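You operate a simulated robot arm through the tools that you are given. There is no shell and no other tool.

You run a simulated robot arm. Do the job below in one go: nothing can be reset, and whatever is moved stays where it is left.

JOB
Make up the blend on the recipe board in the open glass jar.
Fine: two measures of the top flour, then one of the bottom one; the jar ends on the sliding tray under that last hopper; spill nothing, push no other lever, leave the other jar. Set down upright: glass jar.

Only the result counts: the job must be done as asked and must still hold three seconds after the hand-in. Knocking over, shifting, dropping, spilling or breaking anything else fails it.

ROBOT AND FRAMES
A 7-joint arm with a two-finger parallel gripper, fixed in place. Base frame: the origin is at the foot of the arm, x ahead of it, y to its left, z up. Lengths are in m, angles in degrees, forces in N, time in s.
With the tool pointing down near the work surface it reaches from about 0.42 to 0.9 m from the base axis. Its first joint turns from -143.0 to 143.0 degrees. Payload 3 kg.
The TCP is the grasp point between the finger pads, 0.03 m short of the fingertips. In the tool frame z runs along the fingers and y along their closing line. The gripper opens to 0.094 m. The fingers are 0.028 m wide and 0.01 m thick; the gripper's body (0.05 by 0.096 m) begins 0.055 m behind the TCP.
Orientation is told as [roll, pitch, yaw] about the base's x, y, z axes, in that order, counted from this pose: with the fingers straight down and closing along the base's y, the tool's x points along the base's -x, its y along +y and its z along -z.

CONTROLS
- The arm moves only by the tool drive_tool. Its argument "series" is one flat list of numbers, 7 for each row, row after row: the turn, a rotation vector about the tool's x, y, z in units of 4 degrees (1.0 is 4 degrees), then the shift along the tool's x, y, z in units of 20 mm (1.0 is 20 mm), then the opening, from 0 (shut) to 1 (fully open). In form: [rx, ry, rz, tx, ty, tz, fingers, rx, ry, rz, tx, ty, tz, fingers, ...]. A call has 1 to 20 rows; each row shifts and turns the commanded pose from where the row before left it, along the tool's axes as they then stand. A call with a number of a shift or a turn outside -1 to 1 is refused whole. Rows are played at 5 a second. More than 0.05 m and 8.6 degrees between two rows, or a gripper value outside its range, and nothing of the call is played. Where a pose cannot be reached the arm comes as near as it can. A force on the tool above 40 N (or 10 N above the force at the start of the call, whichever is more), or a blocked arm, ends the call early, and 0.2 s more pass. Each finger travels about 0.072 m/s and halts on what it meets, pressing with about 39 N; the grip force reading is that of the motor and also rises with nothing between the fingers. The clock runs only during rows and for 0.2 s after the last one: add rows that do not move to give the fingers time. The reply holds the time, the measured pose of the TCP, the force on the tool along the base axes, the opening and the grip force, in the units named above and with some noise, with the torque about the TCP (base axes, N m) and any sound that the robot's microphone picked up.
- Cameras (640 x 400 px; columns grow to the right, rows downward): "scene" is fixed at [0.3997, 0.4999, 1.4088]; the picture's right is [-0.50, -0.87, 0.00], its down [-0.44, 0.26, -0.86] and it looks along [0.74, -0.43, -0.51] (base axes); focal length 271 px, centre (320, 200). "wrist" rides on the gripper at [0.076, 0.014, -0.102] in the tool frame; the picture's right is [-0.18, 0.98, 0.00], its down [-0.75, -0.14, -0.64] and it looks along [-0.63, -0.12, 0.77] (tool axes); focal length 243 px, centre (320, 200). There is no depth. A picture from a camera that has moved, and an enlarged one, comes with that camera's place and axes in the base frame and with its lens.
- snapshot(camera): a new picture of that camera. No time passes.
- enlarge(camera, box): a new picture of the part [left, top, right, bottom] of that camera's present view, enlarged. No time passes.
- sign_off(): hands the job in; it is judged then, once.

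Nothing tells you positions but the pictures and the camera data. Unless the task says otherwise, let go and move clear before handing in.

The tools are called after "Emit:" as name(argument=value, ...) on one line, values as JSON. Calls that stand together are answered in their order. drive_tool: Moves the arm, as the interface text tells. Its arguments: {"type":"object","properties":{"series":{"type":"array","items":{"type":"number"}}},"required":["series"]} The other tools are called the same way: snapshot (camera) takes a picture; enlarge (camera, box) takes an enlarged picture of a part of a camera's view; sign_off () hands the job in.

At the start:

```text
t: 0.0
ee_pos: [0.5251, 0.1633, 1.2785]
tool_rot: [0.1, 0.0, 0.0]
force: [0.2, 0.0, 0.0]
ft_torque: [0.0, -0.01, 0.0]
width: 0.094
grasp_force: 0.1
```

scene: 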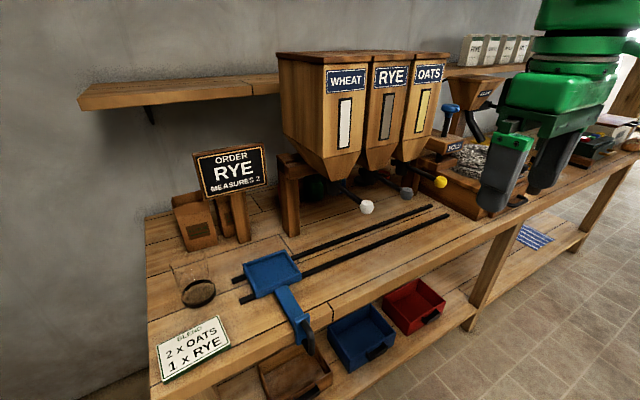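
wrist: 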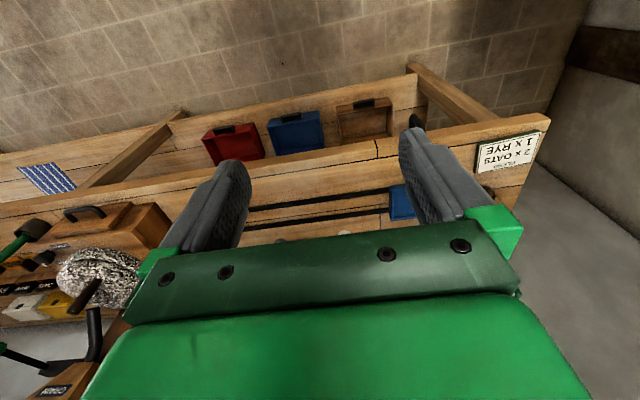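

I see a bench with three hoppers (WHEAT, RYE, OATS), a sliding blue tray on rails, a recipe card (2 x OATS, 1 x RYE) and a glass jar at the left. There is also an order board reading "RYE measures 2", which is not the recipe board. I'll look closer before moving.

Emit:
enlarge(camera="scene", box=[140, 240, 340, 390])

Emit:
enlarge(camera="scene", box=[270, 40, 470, 220])

Emit:
enlarge(camera="scene", box=[420, 20, 640, 220])

Emit:
enlarge(camera="scene", box=[140, 140, 300, 240])

```text
2.67 times, centred on (240, 315) of scene
camera zoom: at [0.3997, 0.4999, 1.4088], right [-0.5, -0.87, 0.0], down [-0.44, 0.26, -0.86], along [0.74, -0.43, -0.51], focal length 722 px, centre (533, -107)
```

zoom: 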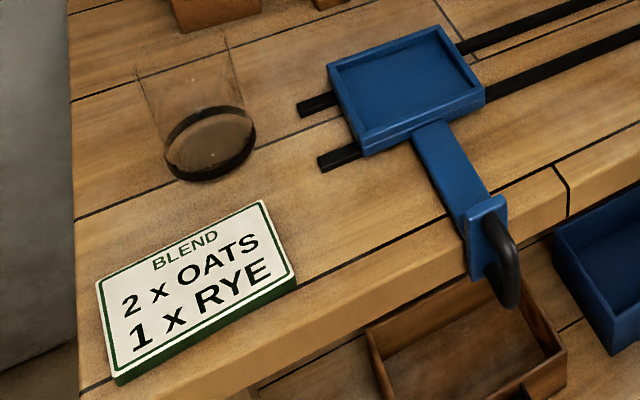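

```text
2.22 times, centred on (370, 130) of scene
camera zoom: at [0.3997, 0.4999, 1.4088], right [-0.5, -0.87, 0.0], down [-0.44, 0.26, -0.86], along [0.74, -0.43, -0.51], focal length 602 px, centre (209, 356)
```

zoom: 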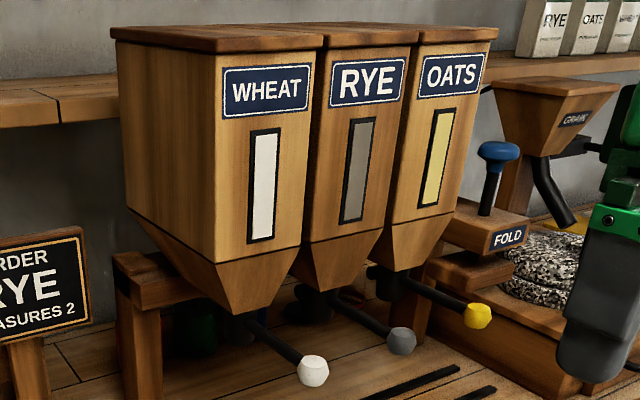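

```text
2.00 times, centred on (530, 120) of scene
camera zoom: at [0.3997, 0.4999, 1.4088], right [-0.5, -0.87, 0.0], down [-0.44, 0.26, -0.86], along [0.74, -0.43, -0.51], focal length 542 px, centre (-100, 360)
```

zoom: 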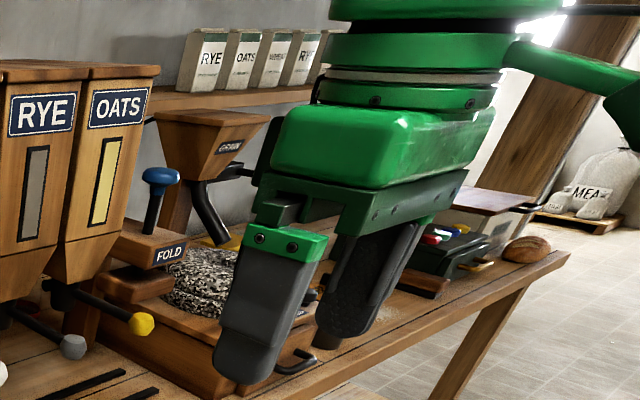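

```text
4.00 times, centred on (220, 190) of scene
camera zoom: at [0.3997, 0.4999, 1.4088], right [-0.5, -0.87, 0.0], down [-0.44, 0.26, -0.86], along [0.74, -0.43, -0.51], focal length 1083 px, centre (720, 240)
```

zoom: 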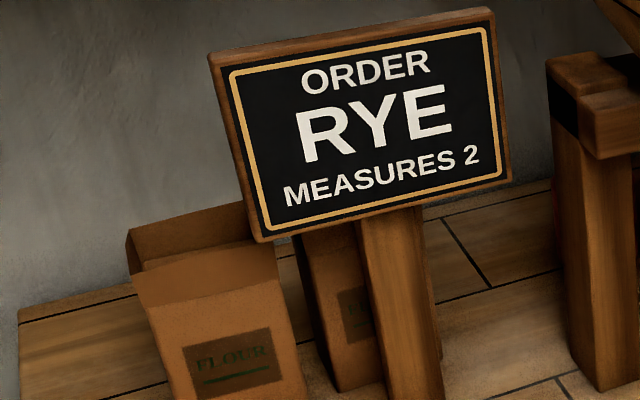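

I need the bench height, so I'll enlarge the wrist view and triangulate shared features such as the card corners and the tray.

Emit:
enlarge(camera="wrist", box=[370, 90, 570, 215])

Emit:
enlarge(camera="wrist", box=[180, 60, 400, 250])

Emit:
enlarge(camera="wrist", box=[0, 140, 180, 400])

Emit:
enlarge(camera="scene", box=[150, 230, 330, 390])

```text
3.20 times, centred on (470, 152) of wrist
camera zoom: at [0.4484, 0.1772, 1.3822], right [0.18, 0.98, 0.0], down [0.75, -0.14, 0.64], along [0.63, -0.12, -0.77], focal length 776 px, centre (-160, 352)
```

zoom: 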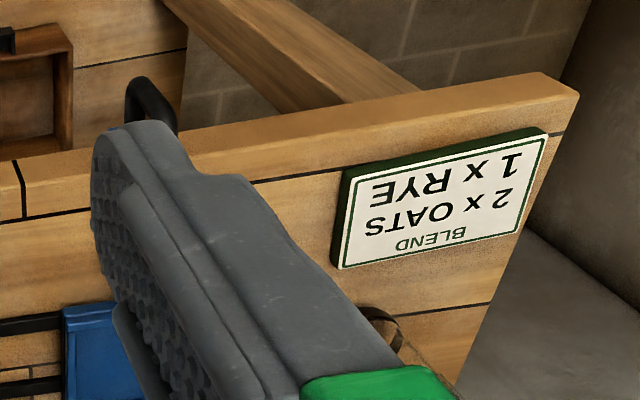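

```text
2.11 times, centred on (290, 155) of wrist
camera zoom: at [0.4484, 0.1772, 1.3822], right [0.18, 0.98, 0.0], down [0.75, -0.14, 0.64], along [0.63, -0.12, -0.77], focal length 511 px, centre (383, 295)
```

zoom: 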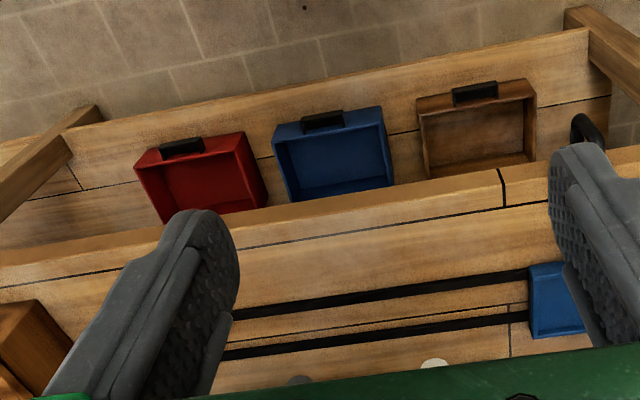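

```text
1.54 times, centred on (90, 270) of wrist
camera zoom: at [0.4484, 0.1772, 1.3822], right [0.18, 0.98, 0.0], down [0.75, -0.14, 0.64], along [0.63, -0.12, -0.77], focal length 373 px, centre (674, 92)
```

zoom: 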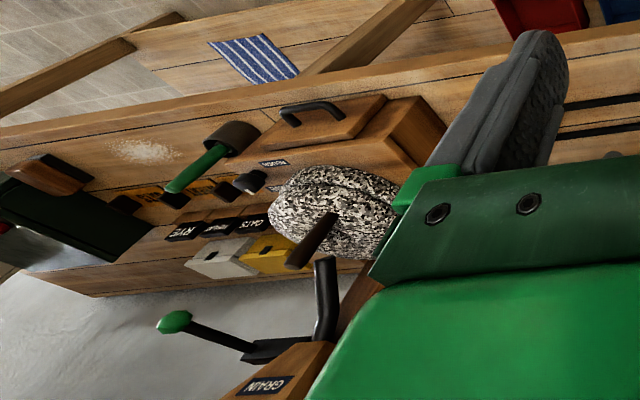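

```text
2.50 times, centred on (240, 310) of scene
camera zoom: at [0.3997, 0.4999, 1.4088], right [-0.5, -0.87, 0.0], down [-0.44, 0.26, -0.86], along [0.74, -0.43, -0.51], focal length 677 px, centre (520, -75)
```

zoom: 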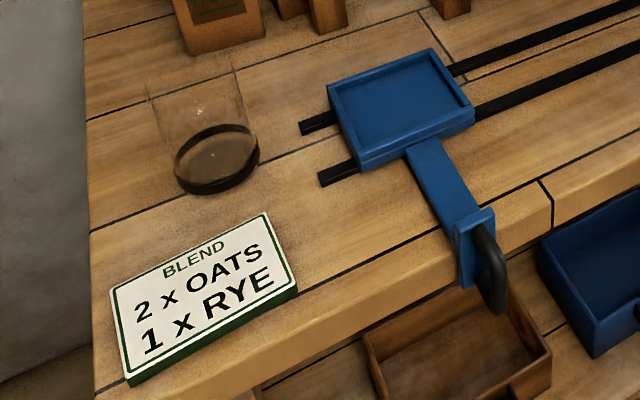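

From triangulation the bench top is at z≈0.845. The jar is near (0.96, 0.535), the tray near (0.935, 0.34), and the lever knobs near x≈0.79, z≈1.09 at y≈0.16/0.04/-0.09. The jar is too far for a straight-down grasp, so I'll turn and tilt the tool toward it and check how the reported frame responds.

Emit:
drive_tool(series=[0, 0, -1, 0, 0, 0, 1, 0, 0, -1, 0, 0, 0, 1, 0, 0, -1, 0, 0, 0, 1, 0, 0, -1, 0, 0, 0, 1, 0, 0, -1, 0, 0, 0, 1, 0, 0, -1, 0, 0, 0, 1, 0, 0, -1, 0, 0, 0, 1, 0, -1, 0, 0, 0, 0, 1, 0, -1, 0, 0, 0, 0, 1, 0, -1, 0, 0, 0, 0, 1, 0, -1, 0, 0, 0, 0, 1, 0, -1, 0, 0, 0, 0, 1])

```text
t: 2.6
ee_pos: [0.5257, 0.1625, 1.28]
tool_rot: [0.0, -20.1, 28.0]
force: [-0.4, 0.4, -0.1]
ft_torque: [-0.02, -0.01, 0.01]
width: 0.0941
grasp_force: 0.2
```

The frame behaves as expected (yaw 28°, pitch -20°). Next I'll move to a pre-grasp viewing pose in front of the jar, tilting to about 30° below horizontal and staying well above the bench.

Emit:
drive_tool(series=[0, -1, 0, -0.74, 0.4, 0.75, 1, 0, -1, 0, -0.685, 0.4, 0.8, 1, 0, -1, 0, -0.63, 0.4, 0.84, 1, 0, -1, 0, -0.57, 0.4, 0.885, 1, 0, -1, 0, -0.5, 0.4, 0.92, 1, 0, -1, 0, -0.44, 0.4, 0.955, 1, 0, -1, 0, -0.37, 0.4, 0.98, 1, 0, -1, 0, -0.3, 0.4, 1, 1, 0, -1, 0, -0.23, 0.4, 1, 1, 0, -1, 0, -0.16, 0.4, 1, 1, 0, 0, 0, -0.085, 0.4, 1, 1, 0, 0, 0, -0.085, 0.4, 1, 1, 0, 0, 0, 0, 0, 0, 1])

Emit:
snapshot(camera="wrist")

Emit:
snapshot(camera="scene")

```text
t: 5.4
ee_pos: [0.677, 0.3538, 1.1749]
tool_rot: [0.0, -60.0, 28.1]
force: [0.7, 0.6, -0.1]
ft_torque: [0.0, -0.01, -0.03]
width: 0.0938
grasp_force: 0.0
```

```text
taken
camera wrist: at [0.5582, 0.3064, 1.16], right [-0.38, 0.91, 0.16], down [-0.09, -0.21, 0.97], along [0.92, 0.36, 0.16], focal length 243 px, centre (320, 200)
```

wrist: 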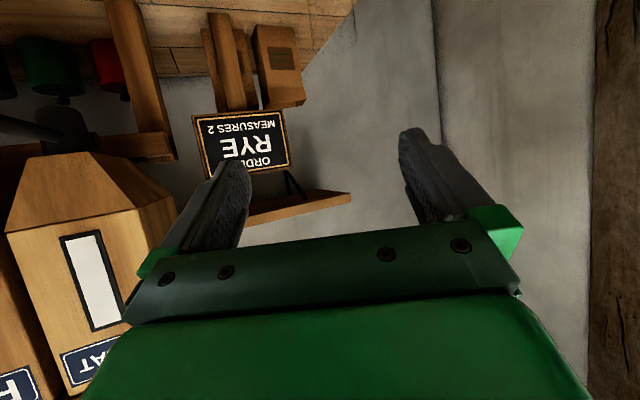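

```text
taken
```

scene: 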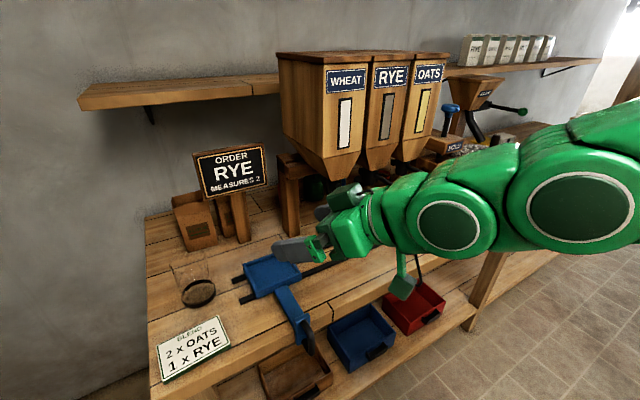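

I see the hoppers upside-down in the wrist view, with some coloured containers on the bench under and behind them. I'll enlarge that area to identify the "other jar" and the spouts.

Emit:
enlarge(camera="wrist", box=[0, 0, 200, 150])

Emit:
enlarge(camera="wrist", box=[180, 0, 360, 120])

Emit:
enlarge(camera="scene", box=[155, 235, 275, 325])

```text
2.67 times, centred on (100, 75) of wrist
camera zoom: at [0.5582, 0.3064, 1.16], right [-0.38, 0.91, 0.16], down [-0.09, -0.21, 0.97], along [0.92, 0.36, 0.16], focal length 647 px, centre (907, 533)
```

zoom: 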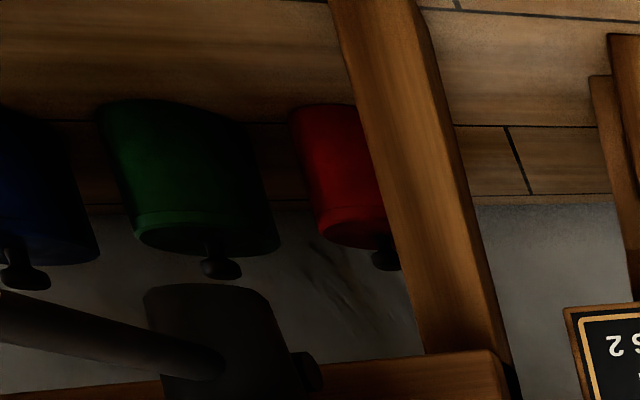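

```text
3.33 times, centred on (270, 60) of wrist
camera zoom: at [0.5582, 0.3064, 1.16], right [-0.38, 0.91, 0.16], down [-0.09, -0.21, 0.97], along [0.92, 0.36, 0.16], focal length 809 px, centre (487, 667)
```

zoom: 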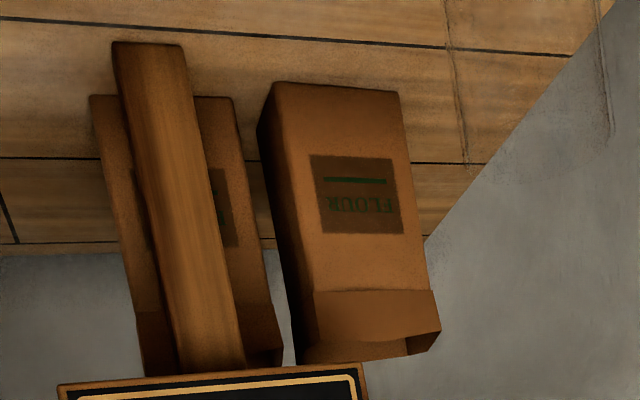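

```text
4.44 times, centred on (215, 280) of scene
camera zoom: at [0.3997, 0.4999, 1.4088], right [-0.5, -0.87, 0.0], down [-0.44, 0.26, -0.86], along [0.74, -0.43, -0.51], focal length 1204 px, centre (787, -156)
```

zoom: 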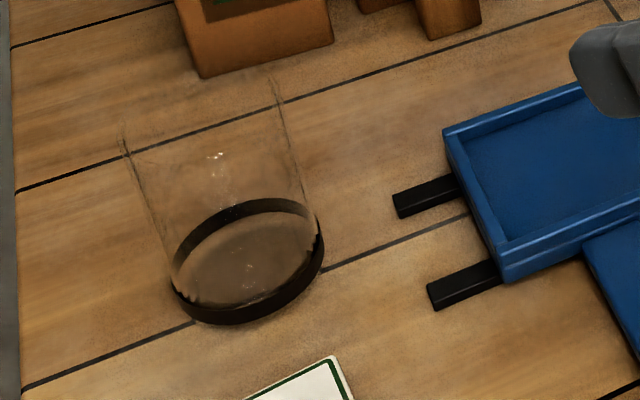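

The jar stands at about (0.962, 0.535), roughly 0.08 m across and 0.115 m tall. I'll now move down to a pose just short of it and check alignment.

Emit:
drive_tool(series=[0, 0, 0, 0.246, 0.093, 0.967, 1, 0, 0, 0, 0.246, 0.093, 0.967, 1, 0, 0, 0, 0.246, 0.093, 0.967, 1, 0, 0, 0, 0.246, 0.093, 0.967, 1, 0, 0, 0, 0.246, 0.093, 0.967, 1, 0, 0, 0, 0.246, 0.093, 0.967, 1, 0, 0, 0, 0.246, 0.093, 0.967, 1, 0, 0, 0, 0.246, 0.093, 0.967, 1, 0, 0, 0, 0.246, 0.093, 0.967, 1, 0, 0, 0, 0.246, 0.093, 0.967, 1, 0, 0, 0, 0.246, 0.093, 0.967, 1, 0, 0, 0, 0.246, 0.093, 0.967, 1, 0, 0, 0, 0.246, 0.093, 0.967, 1, 0, 0, 0, 0.246, 0.093, 0.967, 1, 0, 0, 0, 0, 0, 0, 1])

Emit:
snapshot(camera="wrist")

Emit:
snapshot(camera="scene")

```text
t: 8.6
ee_pos: [0.8427, 0.4709, 0.9783]
tool_rot: [0.0, -60.0, 28.0]
force: [0.0, 0.5, 0.1]
ft_torque: [0.04, 0.01, -0.02]
width: 0.0938
grasp_force: 0.0
```

```text
taken
camera wrist: at [0.7231, 0.4234, 0.9645], right [-0.38, 0.91, 0.16], down [-0.09, -0.21, 0.97], along [0.92, 0.36, 0.16], focal length 243 px, centre (320, 200)
```

wrist: 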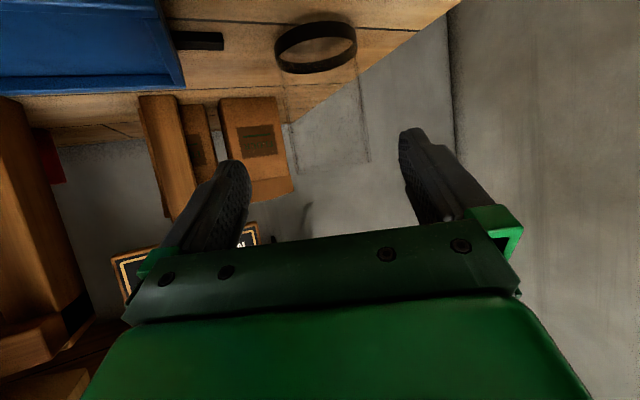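

```text
taken
```

scene: 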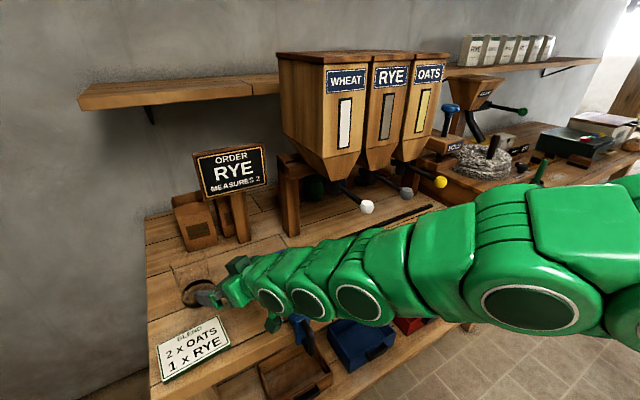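

The jar's dark base ring and faint walls are visible between the fingers. I'll zoom in to refine its position.

Emit:
enlarge(camera="wrist", box=[240, 0, 400, 100])

Emit:
enlarge(camera="wrist", box=[240, 80, 420, 240])

Emit:
enlarge(camera="scene", box=[430, 60, 640, 200])

Emit:
enlarge(camera="scene", box=[150, 220, 310, 340])

```text
4.00 times, centred on (320, 50) of wrist
camera zoom: at [0.7231, 0.4234, 0.9645], right [-0.38, 0.91, 0.16], down [-0.09, -0.21, 0.97], along [0.92, 0.36, 0.16], focal length 970 px, centre (320, 800)
```

zoom: 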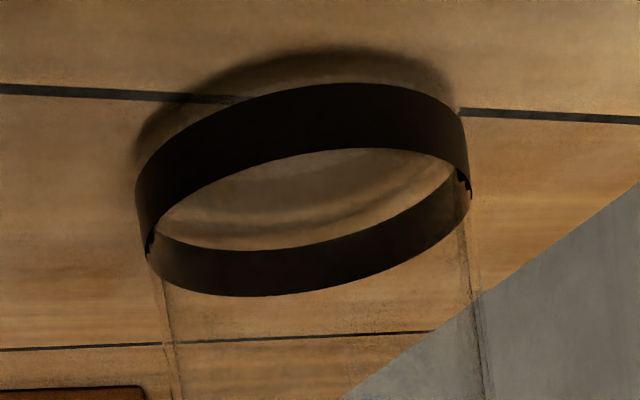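

```text
2.50 times, centred on (330, 160) of wrist
camera zoom: at [0.7231, 0.4234, 0.9645], right [-0.38, 0.91, 0.16], down [-0.09, -0.21, 0.97], along [0.92, 0.36, 0.16], focal length 606 px, centre (295, 300)
```

zoom: 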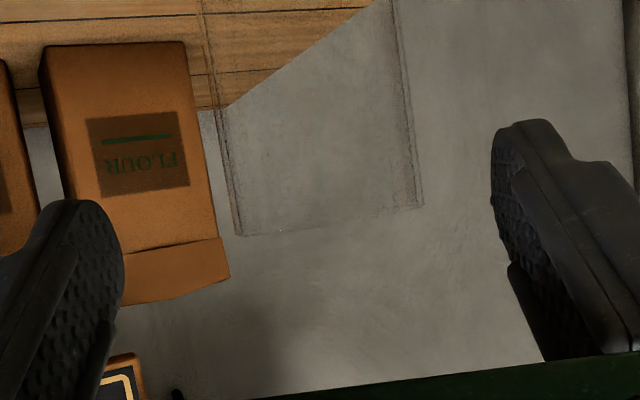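

```text
2.86 times, centred on (535, 130) of scene
camera zoom: at [0.3997, 0.4999, 1.4088], right [-0.5, -0.87, 0.0], down [-0.44, 0.26, -0.86], along [0.74, -0.43, -0.51], focal length 774 px, centre (-294, 400)
```

zoom: 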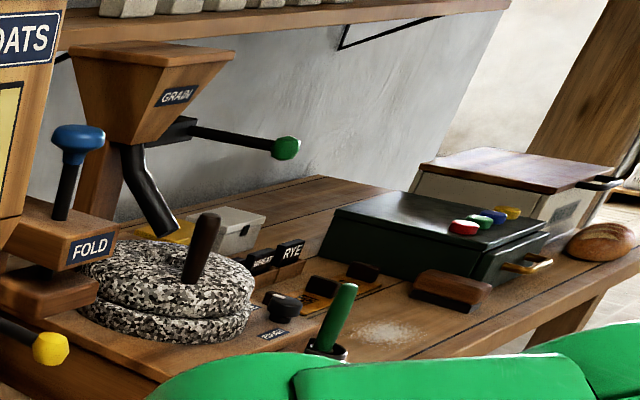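

```text
3.33 times, centred on (230, 280) of scene
camera zoom: at [0.3997, 0.4999, 1.4088], right [-0.5, -0.87, 0.0], down [-0.44, 0.26, -0.86], along [0.74, -0.43, -0.51], focal length 903 px, centre (620, -67)
```

zoom: 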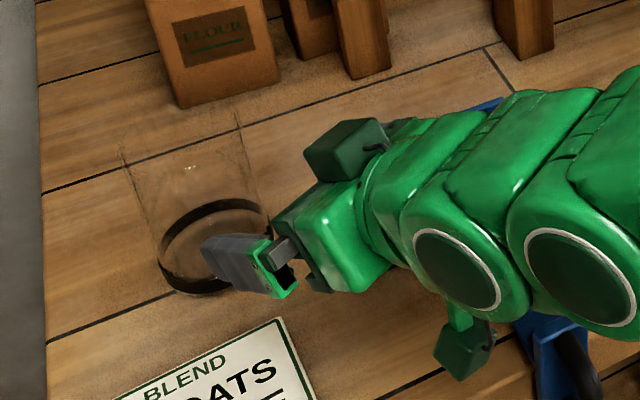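

The jar's axis is about 4 mm left of my tool plane and 0.138 m ahead. I'll advance until the fingertips are just short of the jar, then re-check.

Emit:
drive_tool(series=[0, 0, 0, -0.134, 0.044, 0.832, 1, 0, 0, 0, -0.134, 0.044, 0.832, 1, 0, 0, 0, -0.134, 0.044, 0.832, 1, 0, 0, 0, -0.134, 0.044, 0.832, 1, 0, 0, 0, 0, 0, 0, 1])

Emit:
snapshot(camera="wrist")

Emit:
enlarge(camera="scene", box=[150, 220, 310, 340])

```text
t: 9.8
ee_pos: [0.8937, 0.502, 0.9558]
tool_rot: [-0.2, -60.0, 28.1]
force: [0.4, 0.2, -0.4]
ft_torque: [0.03, 0.03, 0.01]
width: 0.0942
grasp_force: 0.1
out of reach, approached as far as the arm can: row 4
```

```text
taken
camera wrist: at [0.7751, 0.4545, 0.9424], right [-0.38, 0.91, 0.16], down [-0.09, -0.21, 0.97], along [0.92, 0.35, 0.16], focal length 243 px, centre (320, 200)
```

wrist: 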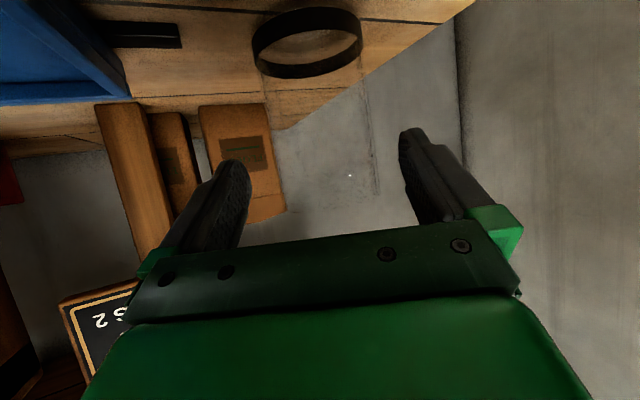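

```text
3.33 times, centred on (230, 280) of scene
camera zoom: at [0.3997, 0.4999, 1.4088], right [-0.5, -0.87, 0.0], down [-0.44, 0.26, -0.86], along [0.74, -0.43, -0.51], focal length 903 px, centre (620, -67)
```

zoom: 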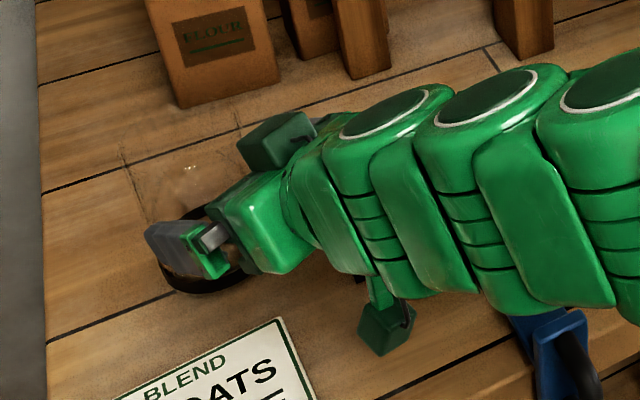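

The arm reports it is at its reach limit at this tilt. I'll look at the whole arm to see how it is stretched before choosing a better wrist angle.

Emit:
snapshot(camera="scene")

Emit:
enlarge(camera="wrist", box=[220, 0, 420, 200])

```text
taken
```

scene: 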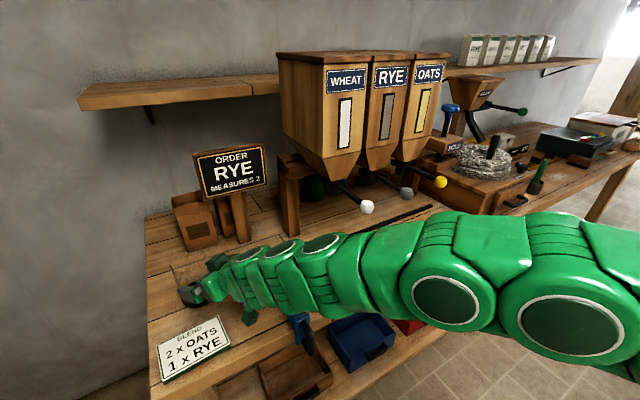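

```text
2.00 times, centred on (320, 100) of wrist
camera zoom: at [0.7751, 0.4545, 0.9424], right [-0.38, 0.91, 0.16], down [-0.09, -0.21, 0.97], along [0.92, 0.35, 0.16], focal length 485 px, centre (320, 400)
```

zoom: 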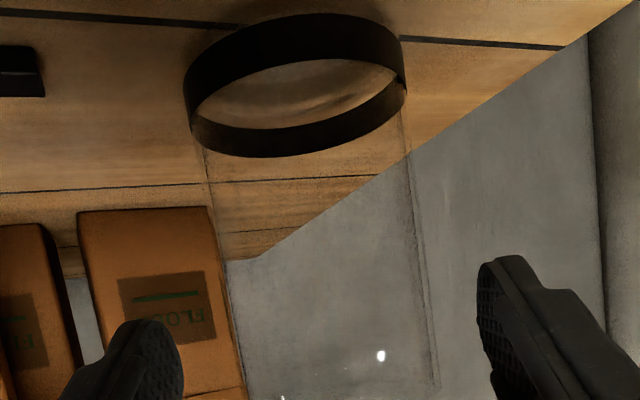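

At this tilt the arm stops about 5 cm short of the jar axis (jar ≈ (0.948, 0.532), ring top z≈0.87, rim z≈0.975). I'll back off slightly, flatten the tool, and test whether the reach improves while keeping the fingers astride the jar.

Emit:
drive_tool(series=[0, -1, 0, -0.09, 0, -0.34, 1, 0, -1, 0, -0.09, 0, -0.34, 1, 0, -1, 0, 0, 0, 0, 1, 0, -1, 0, 0, 0, 0, 1, 0, 0, 0, -0.12, 0, 0.485, 1, 0, 0, 0, -0.12, 0, 0.485, 1, 0, 0, 0, 0, 0, 0, 1])

Emit:
snapshot(camera="scene")

Emit:
snapshot(camera="wrist")

```text
t: 11.4
ee_pos: [0.9151, 0.535, 0.9917]
tool_rot: [-0.1, -76.1, 28.1]
force: [-1.5, 1.1, 1.6]
ft_torque: [-0.01, -0.04, 0.0]
width: 0.0938
grasp_force: 0.1
out of reach, approached as far as the arm can: row 1, 2
```

```text
taken
```

scene: 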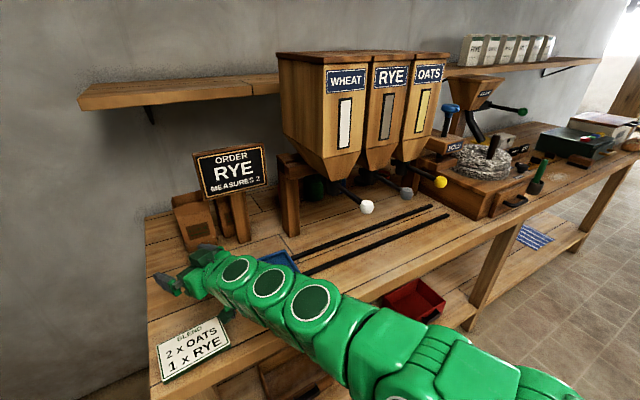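

```text
taken
camera wrist: at [0.8041, 0.4915, 0.9431], right [-0.42, 0.89, 0.18], down [-0.32, -0.33, 0.89], along [0.85, 0.32, 0.43], focal length 243 px, centre (320, 200)
```

wrist: 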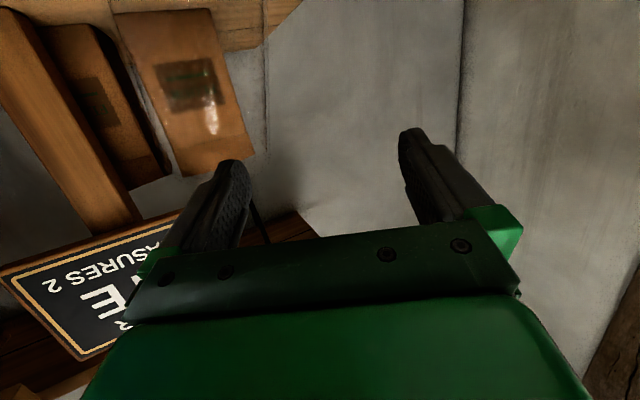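

The arm changed its elbow posture and the TCP ended up higher and about 2 cm left of the command. I need to check straight away whether the jar was disturbed.

Emit:
enlarge(camera="scene", box=[140, 230, 300, 330])

Emit:
enlarge(camera="wrist", box=[160, 0, 480, 200])

```text
4.00 times, centred on (220, 280) of scene
camera zoom: at [0.3997, 0.4999, 1.4088], right [-0.5, -0.87, 0.0], down [-0.44, 0.26, -0.86], along [0.74, -0.43, -0.51], focal length 1083 px, centre (720, -120)
```

zoom: 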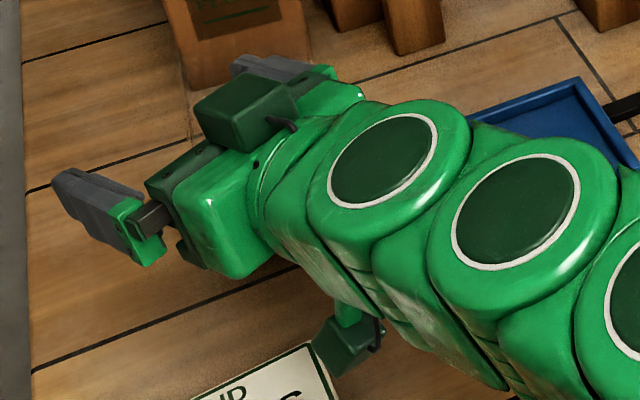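

```text
2.00 times, centred on (320, 100) of wrist
camera zoom: at [0.8041, 0.4915, 0.9431], right [-0.42, 0.89, 0.18], down [-0.32, -0.33, 0.89], along [0.85, 0.32, 0.43], focal length 485 px, centre (320, 400)
```

zoom: 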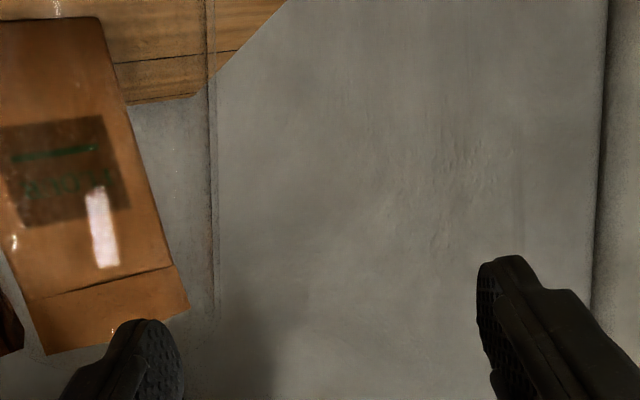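

The jar appears upright but nudged sideways, at around (0.97, 0.49) behind the hand. I'll hold still for a moment to see whether the arm has settled.

Emit:
drive_tool(series=[0, 0, 0, 0, 0, 0, 1])

Emit:
snapshot(camera="scene")

```text
t: 11.8
ee_pos: [0.9159, 0.5344, 0.9924]
tool_rot: [0.1, -76.0, 28.1]
force: [-0.8, 0.1, 1.2]
ft_torque: [0.01, 0.02, 0.0]
width: 0.0938
grasp_force: 0.1
```

```text
taken
```

scene: 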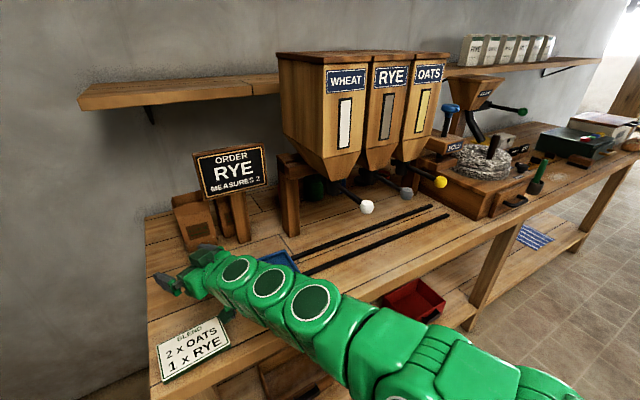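

The arm has settled. I'll zoom tightly around the fingertips to find exactly where the jar is before retreating.

Emit:
enlarge(camera="scene", box=[160, 230, 240, 280])

Emit:
enlarge(camera="wrist", box=[180, 0, 300, 80])

Emit:
enlarge(camera="wrist", box=[180, 80, 340, 200])

```text
8.00 times, centred on (200, 255) of scene
camera zoom: at [0.3997, 0.4999, 1.4088], right [-0.5, -0.87, 0.0], down [-0.44, 0.26, -0.86], along [0.74, -0.43, -0.51], focal length 2166 px, centre (1280, -240)
```

zoom: 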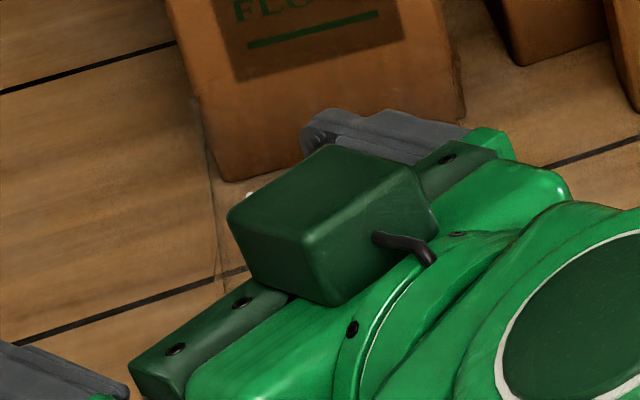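

```text
5.00 times, centred on (240, 40) of wrist
camera zoom: at [0.8042, 0.4914, 0.9431], right [-0.42, 0.89, 0.18], down [-0.32, -0.33, 0.89], along [0.85, 0.32, 0.43], focal length 1213 px, centre (720, 1000)
```

zoom: 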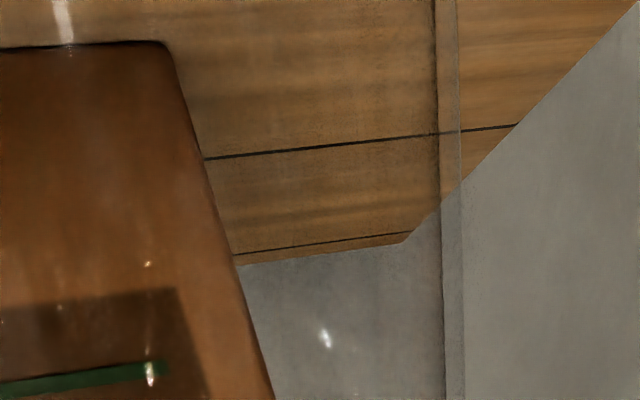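

```text
3.33 times, centred on (260, 140) of wrist
camera zoom: at [0.8042, 0.4914, 0.9431], right [-0.42, 0.89, 0.18], down [-0.32, -0.33, 0.89], along [0.85, 0.32, 0.43], focal length 809 px, centre (520, 400)
```

zoom: 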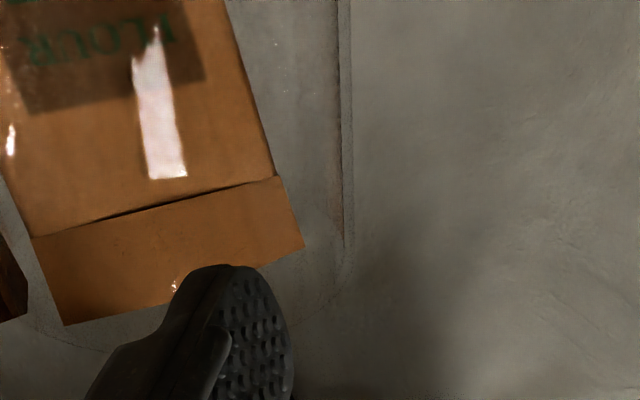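

The jar is upright with its axis at about (0.957, 0.480), and the right finger is hovering just over its rim. I'll lift straight up in small steps and watch the response.

Emit:
drive_tool(series=[0, 0, 0, -0.485, 0, -0.121, 1])

```text
t: 12.2
ee_pos: [0.915, 0.534, 1.0021]
tool_rot: [0.0, -76.0, 28.0]
force: [-0.6, 0.1, 0.1]
ft_torque: [0.04, -0.02, -0.01]
width: 0.0941
grasp_force: 0.1
```

It lifts exactly as commanded. I'll continue up 4 cm and then look.

Emit:
drive_tool(series=[0, 0, 0, -0.485, 0, -0.121, 1, 0, 0, 0, -0.485, 0, -0.121, 1, 0, 0, 0, -0.485, 0, -0.121, 1, 0, 0, 0, -0.485, 0, -0.121, 1, 0, 0, 0, 0, 0, 0, 1])

Emit:
snapshot(camera="wrist")

Emit:
snapshot(camera="scene")

```text
t: 13.4
ee_pos: [0.9148, 0.5346, 1.0424]
tool_rot: [0.0, -76.0, 28.0]
force: [0.2, 0.5, -0.1]
ft_torque: [-0.04, 0.02, 0.04]
width: 0.0939
grasp_force: 0.1
```

```text
taken
camera wrist: at [0.8042, 0.4903, 0.9927], right [-0.42, 0.89, 0.18], down [-0.32, -0.33, 0.89], along [0.85, 0.32, 0.43], focal length 243 px, centre (320, 200)
```

wrist: 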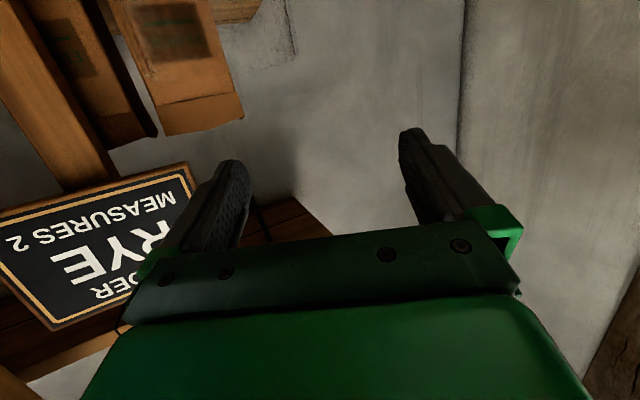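

```text
taken
```

scene: 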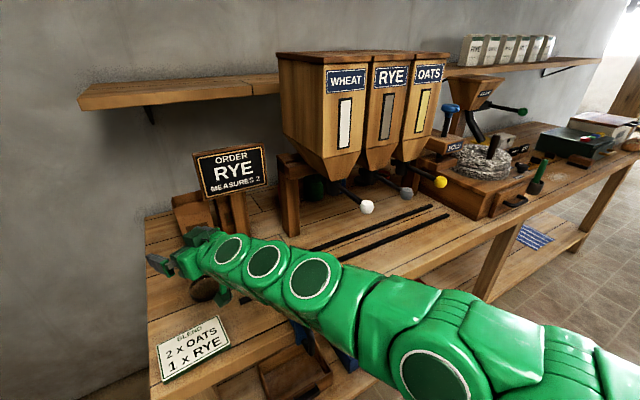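

The TCP now responds cleanly and the jar's dark base shows near (205, 288) in the scene view. I'll zoom in to localize it.

Emit:
enlarge(camera="scene", box=[150, 240, 270, 315])

Emit:
enlarge(camera="wrist", box=[160, 0, 400, 150])

```text
5.33 times, centred on (210, 278) of scene
camera zoom: at [0.3997, 0.4999, 1.4088], right [-0.5, -0.87, 0.0], down [-0.44, 0.26, -0.86], along [0.74, -0.43, -0.51], focal length 1444 px, centre (907, -213)
```

zoom: 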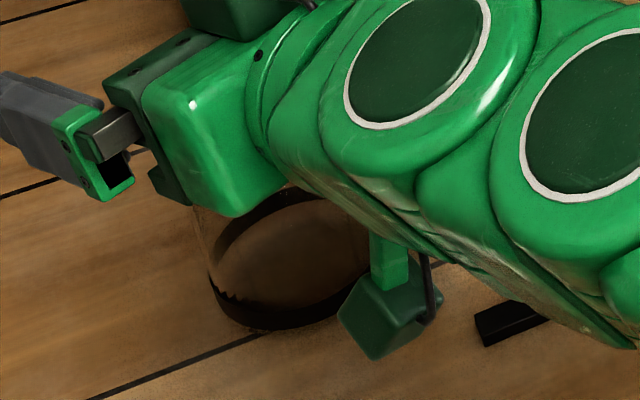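

```text
2.67 times, centred on (280, 75) of wrist
camera zoom: at [0.8042, 0.4903, 0.9927], right [-0.42, 0.89, 0.18], down [-0.32, -0.33, 0.89], along [0.85, 0.32, 0.43], focal length 647 px, centre (427, 533)
```

zoom: 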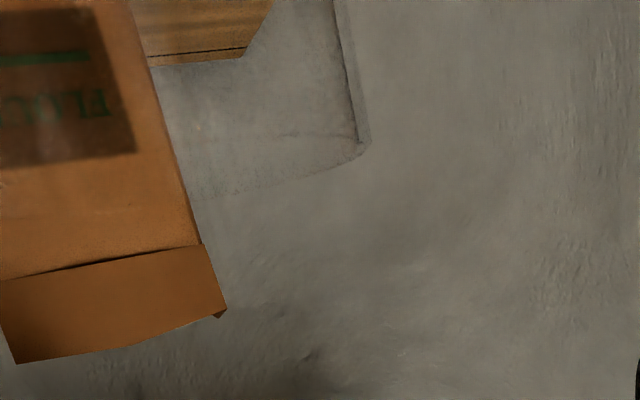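

The jar is upright at about (0.961, 0.514). I'll retreat along the tool axis, shift right to re-centre on it, then look again from just short of it.

Emit:
drive_tool(series=[0, 0, 0, 0.218, 0, -0.873, 1, 0, 0, 0, 0.218, 0, -0.873, 1, 0, 0, 0, 0.218, -0.5, -0.873, 1, 0, 0, 0, 0.218, -0.7, -0.873, 1, 0, 0, 0, 0.218, -0.7, -0.873, 1, 0, 0, 0, 0, 0, 0, 1])

Emit:
snapshot(camera="wrist")

Emit:
snapshot(camera="scene")

```text
t: 14.8
ee_pos: [0.8753, 0.5017, 1.0443]
tool_rot: [0.5, -76.8, 27.8]
force: [-0.2, -0.1, -0.1]
ft_torque: [-0.02, -0.01, 0.0]
width: 0.094
grasp_force: 0.1
out of reach, approached as far as the arm can: row 3, 4, 5
```

```text
taken
camera wrist: at [0.7646, 0.4577, 0.9946], right [-0.43, 0.88, 0.18], down [-0.33, -0.34, 0.88], along [0.84, 0.32, 0.44], focal length 243 px, centre (320, 200)
```

wrist: 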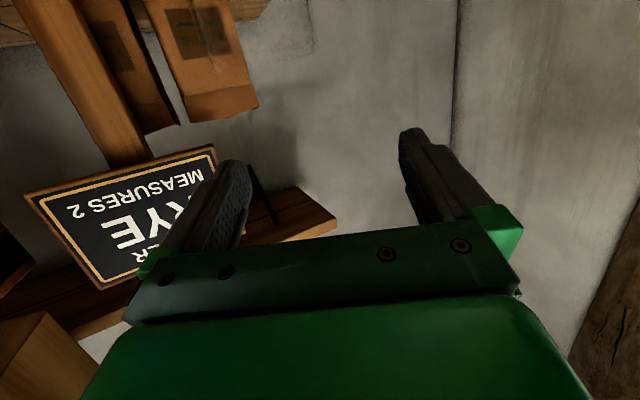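

```text
taken
```

scene: 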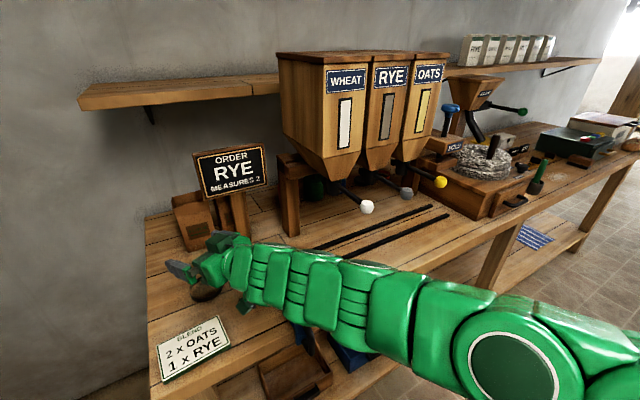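

The retreat was limited by the joints, not by stretch, and this posture did reach r≈1.06 comfortably. I'll centre over the jar from above (fingers clear of the rim) and then lower straight down around it.

Emit:
drive_tool(series=[0, 0, 0, -0.16, -0.29, 0.68, 1, 0, 0, 0, -0.16, -0.29, 0.68, 1, 0, 0, 0, -0.16, -0.29, 0.68, 1, 0, 0, 0, 0, 0, 0, 1])

Emit:
snapshot(camera="wrist")

Emit:
enlarge(camera="scene", box=[140, 230, 300, 330])

```text
t: 15.8
ee_pos: [0.9212, 0.5042, 1.0435]
tool_rot: [0.0, -75.9, 28.0]
force: [0.3, 0.5, 0.0]
ft_torque: [0.04, 0.0, 0.01]
width: 0.0942
grasp_force: 0.1
```

```text
taken
camera wrist: at [0.8092, 0.4621, 0.9954], right [-0.42, 0.89, 0.18], down [-0.32, -0.33, 0.89], along [0.85, 0.32, 0.43], focal length 243 px, centre (320, 200)
```

wrist: 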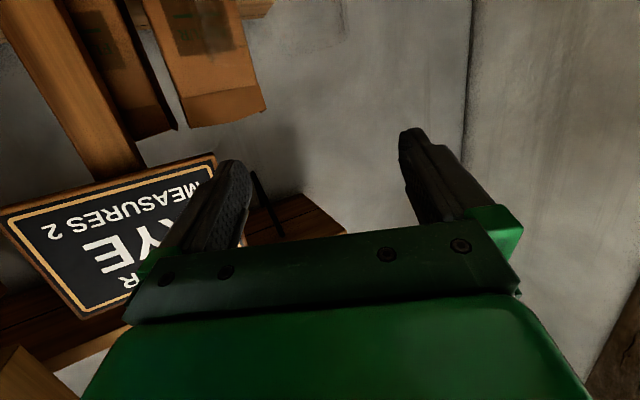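

```text
4.00 times, centred on (220, 280) of scene
camera zoom: at [0.3997, 0.4999, 1.4088], right [-0.5, -0.87, 0.0], down [-0.44, 0.26, -0.86], along [0.74, -0.43, -0.51], focal length 1083 px, centre (720, -120)
```

zoom: 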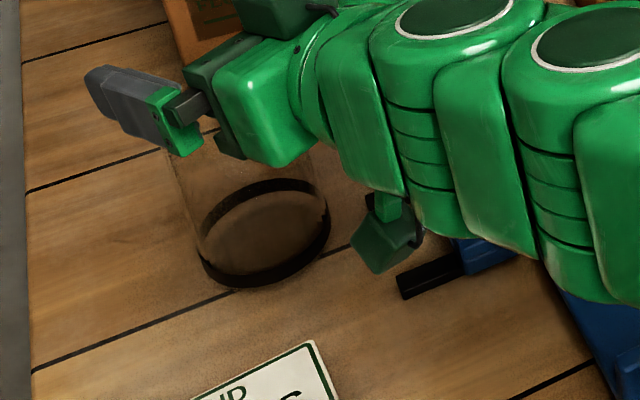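

Now the jar's base is fully visible; its axis is at about (0.960, 0.513). I'll check the lateral centring in the wrist view.

Emit:
enlarge(camera="wrist", box=[200, 0, 440, 150])

Emit:
enlarge(camera="scene", box=[170, 255, 240, 305])

```text
2.67 times, centred on (320, 75) of wrist
camera zoom: at [0.8092, 0.4621, 0.9954], right [-0.42, 0.89, 0.18], down [-0.32, -0.33, 0.89], along [0.85, 0.32, 0.43], focal length 647 px, centre (320, 533)
```

zoom: 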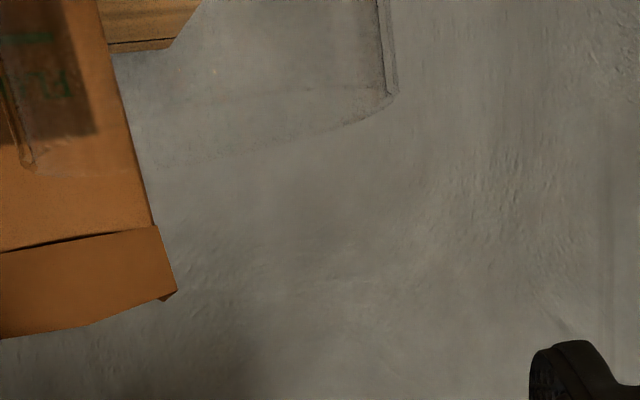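

```text
8.00 times, centred on (205, 280) of scene
camera zoom: at [0.3997, 0.4999, 1.4088], right [-0.5, -0.87, 0.0], down [-0.44, 0.26, -0.86], along [0.74, -0.43, -0.51], focal length 2166 px, centre (1240, -440)
```

zoom: 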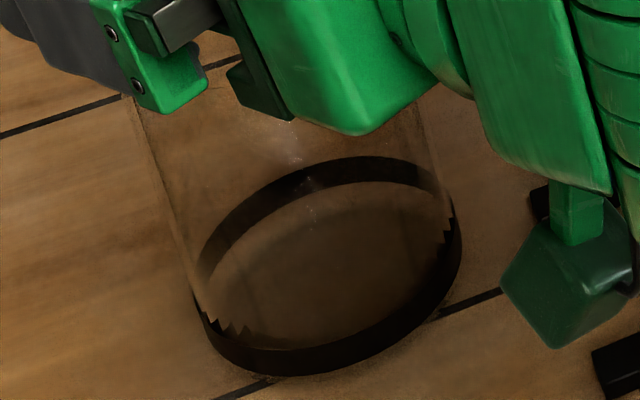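

Both views agree: the axis is at (0.960, 0.513) and the rim at z≈0.974. I'll centre above it first, then check.

Emit:
drive_tool(series=[0, 0, 0, -0.164, -0.26, 0.655, 1, 0, 0, 0, -0.164, -0.26, 0.655, 1, 0, 0, 0, 0, 0, 0, 1])

```text
t: 16.6
ee_pos: [0.9496, 0.5088, 1.0427]
tool_rot: [0.1, -76.0, 28.0]
force: [0.2, -0.5, -0.1]
ft_torque: [-0.02, 0.01, -0.01]
width: 0.094
grasp_force: 0.1
```

I'm centred to within about a millimetre at r≈1.077, so the reach is fine. Now I'll lower in small steps.

Emit:
drive_tool(series=[0, 0, 0, 0.66, 0, 0.166, 1, 0, 0, 0, 0.66, 0, 0.166, 1, 0, 0, 0, 0, 0, 0, 1])

Emit:
enlarge(camera="wrist", box=[160, 0, 480, 200])

Emit:
enlarge(camera="scene", box=[160, 240, 256, 300])

```text
t: 17.4
ee_pos: [0.9489, 0.5087, 1.0151]
tool_rot: [0.1, -76.0, 27.9]
force: [-0.6, 0.2, 0.4]
ft_torque: [-0.03, 0.02, -0.02]
width: 0.094
grasp_force: 0.0
```

```text
2.00 times, centred on (320, 100) of wrist
camera zoom: at [0.8381, 0.4664, 0.9674], right [-0.42, 0.89, 0.18], down [-0.32, -0.33, 0.89], along [0.85, 0.32, 0.43], focal length 485 px, centre (320, 400)
```

zoom: 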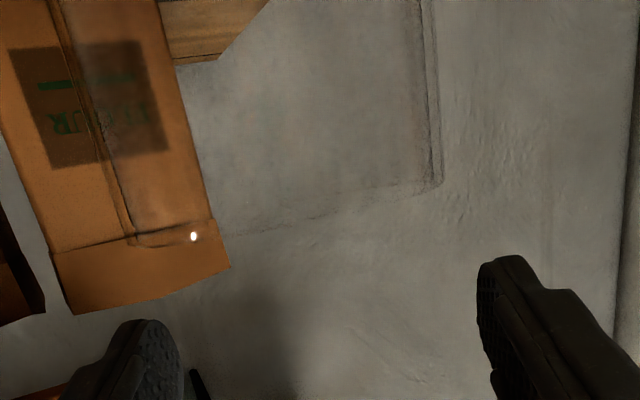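

```text
6.67 times, centred on (208, 270) of scene
camera zoom: at [0.3997, 0.4999, 1.4088], right [-0.5, -0.87, 0.0], down [-0.44, 0.26, -0.86], along [0.74, -0.43, -0.51], focal length 1805 px, centre (1067, -267)
```

zoom: 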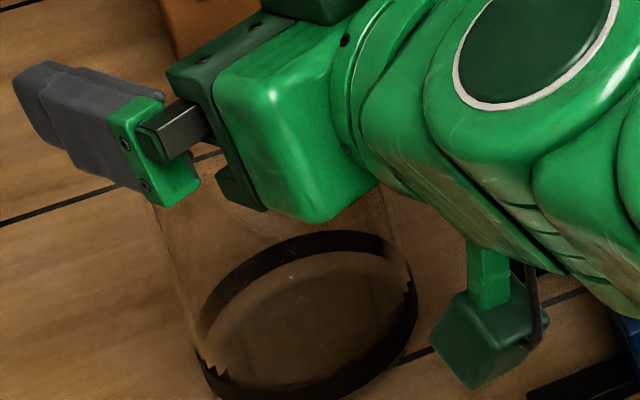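

The jar stays centred between the fingers. I'll continue lowering to a grasp height of about z=0.948.

Emit:
drive_tool(series=[0, 0, 0, 0.66, 0, 0.166, 1, 0, 0, 0, 0.66, 0, 0.166, 1, 0, 0, 0, 0, 0, 0, 1])

Emit:
enlarge(camera="wrist", box=[160, 0, 480, 200])

Emit:
enlarge(camera="scene", box=[160, 240, 256, 300])

```text
t: 18.2
ee_pos: [0.9491, 0.51, 0.9882]
tool_rot: [-0.1, -76.0, 28.2]
force: [0.5, -0.3, 0.7]
ft_torque: [-0.02, 0.0, -0.02]
width: 0.094
grasp_force: 0.1
```

```text
2.00 times, centred on (320, 100) of wrist
camera zoom: at [0.8378, 0.4667, 0.9401], right [-0.42, 0.89, 0.18], down [-0.32, -0.33, 0.89], along [0.85, 0.32, 0.43], focal length 485 px, centre (320, 400)
```

zoom: 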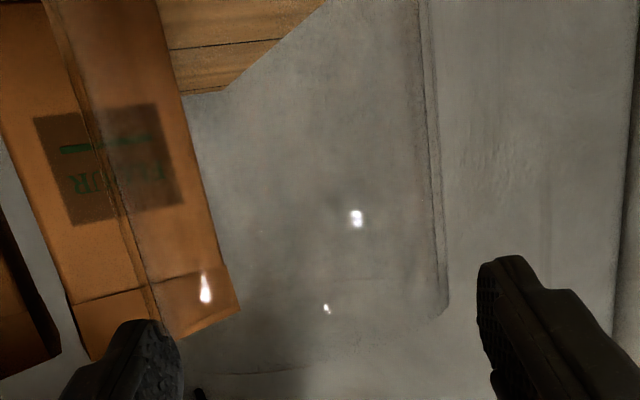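

```text
6.67 times, centred on (208, 270) of scene
camera zoom: at [0.3997, 0.4999, 1.4088], right [-0.5, -0.87, 0.0], down [-0.44, 0.26, -0.86], along [0.74, -0.43, -0.51], focal length 1805 px, centre (1067, -267)
```

zoom: 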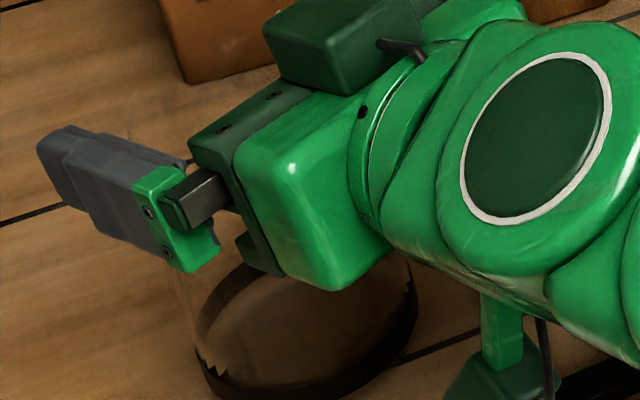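

The fingers are astride the rim with about 8–12 mm clearance on each side. I'll lower the last 4 cm with a 2 mm lateral correction.

Emit:
drive_tool(series=[0, 0, 0, 0.66, -0.05, 0.166, 1, 0, 0, 0, 0.66, -0.05, 0.166, 1, 0, 0, 0, 0.66, 0, 0.166, 1, 0, 0, 0, 0, 0, 0, 1])

Emit:
enlarge(camera="wrist", box=[160, 0, 480, 200])

Emit:
enlarge(camera="scene", box=[150, 230, 310, 350])

```text
t: 19.2
ee_pos: [0.95, 0.5064, 0.9486]
tool_rot: [0.2, -76.0, 27.9]
force: [-0.6, 0.1, 0.6]
ft_torque: [0.01, 0.01, -0.02]
width: 0.0941
grasp_force: 0.1
```

```text
2.00 times, centred on (320, 100) of wrist
camera zoom: at [0.8389, 0.4632, 0.8996], right [-0.42, 0.89, 0.18], down [-0.32, -0.33, 0.89], along [0.85, 0.32, 0.43], focal length 485 px, centre (320, 400)
```

zoom: 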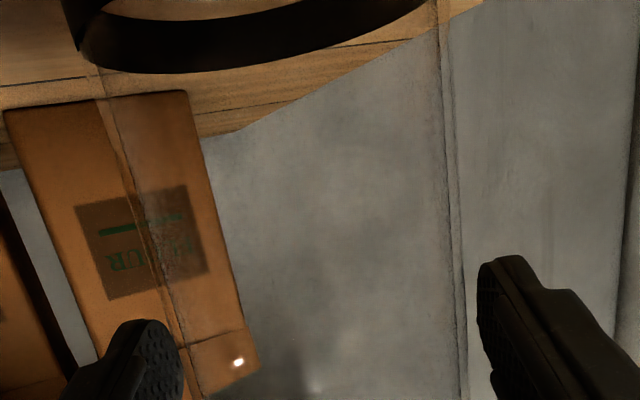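

```text
3.33 times, centred on (230, 290) of scene
camera zoom: at [0.3997, 0.4999, 1.4088], right [-0.5, -0.87, 0.0], down [-0.44, 0.26, -0.86], along [0.74, -0.43, -0.51], focal length 903 px, centre (620, -100)
```

zoom: 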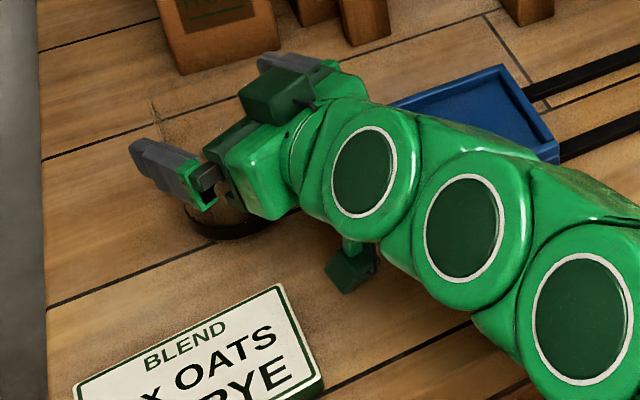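

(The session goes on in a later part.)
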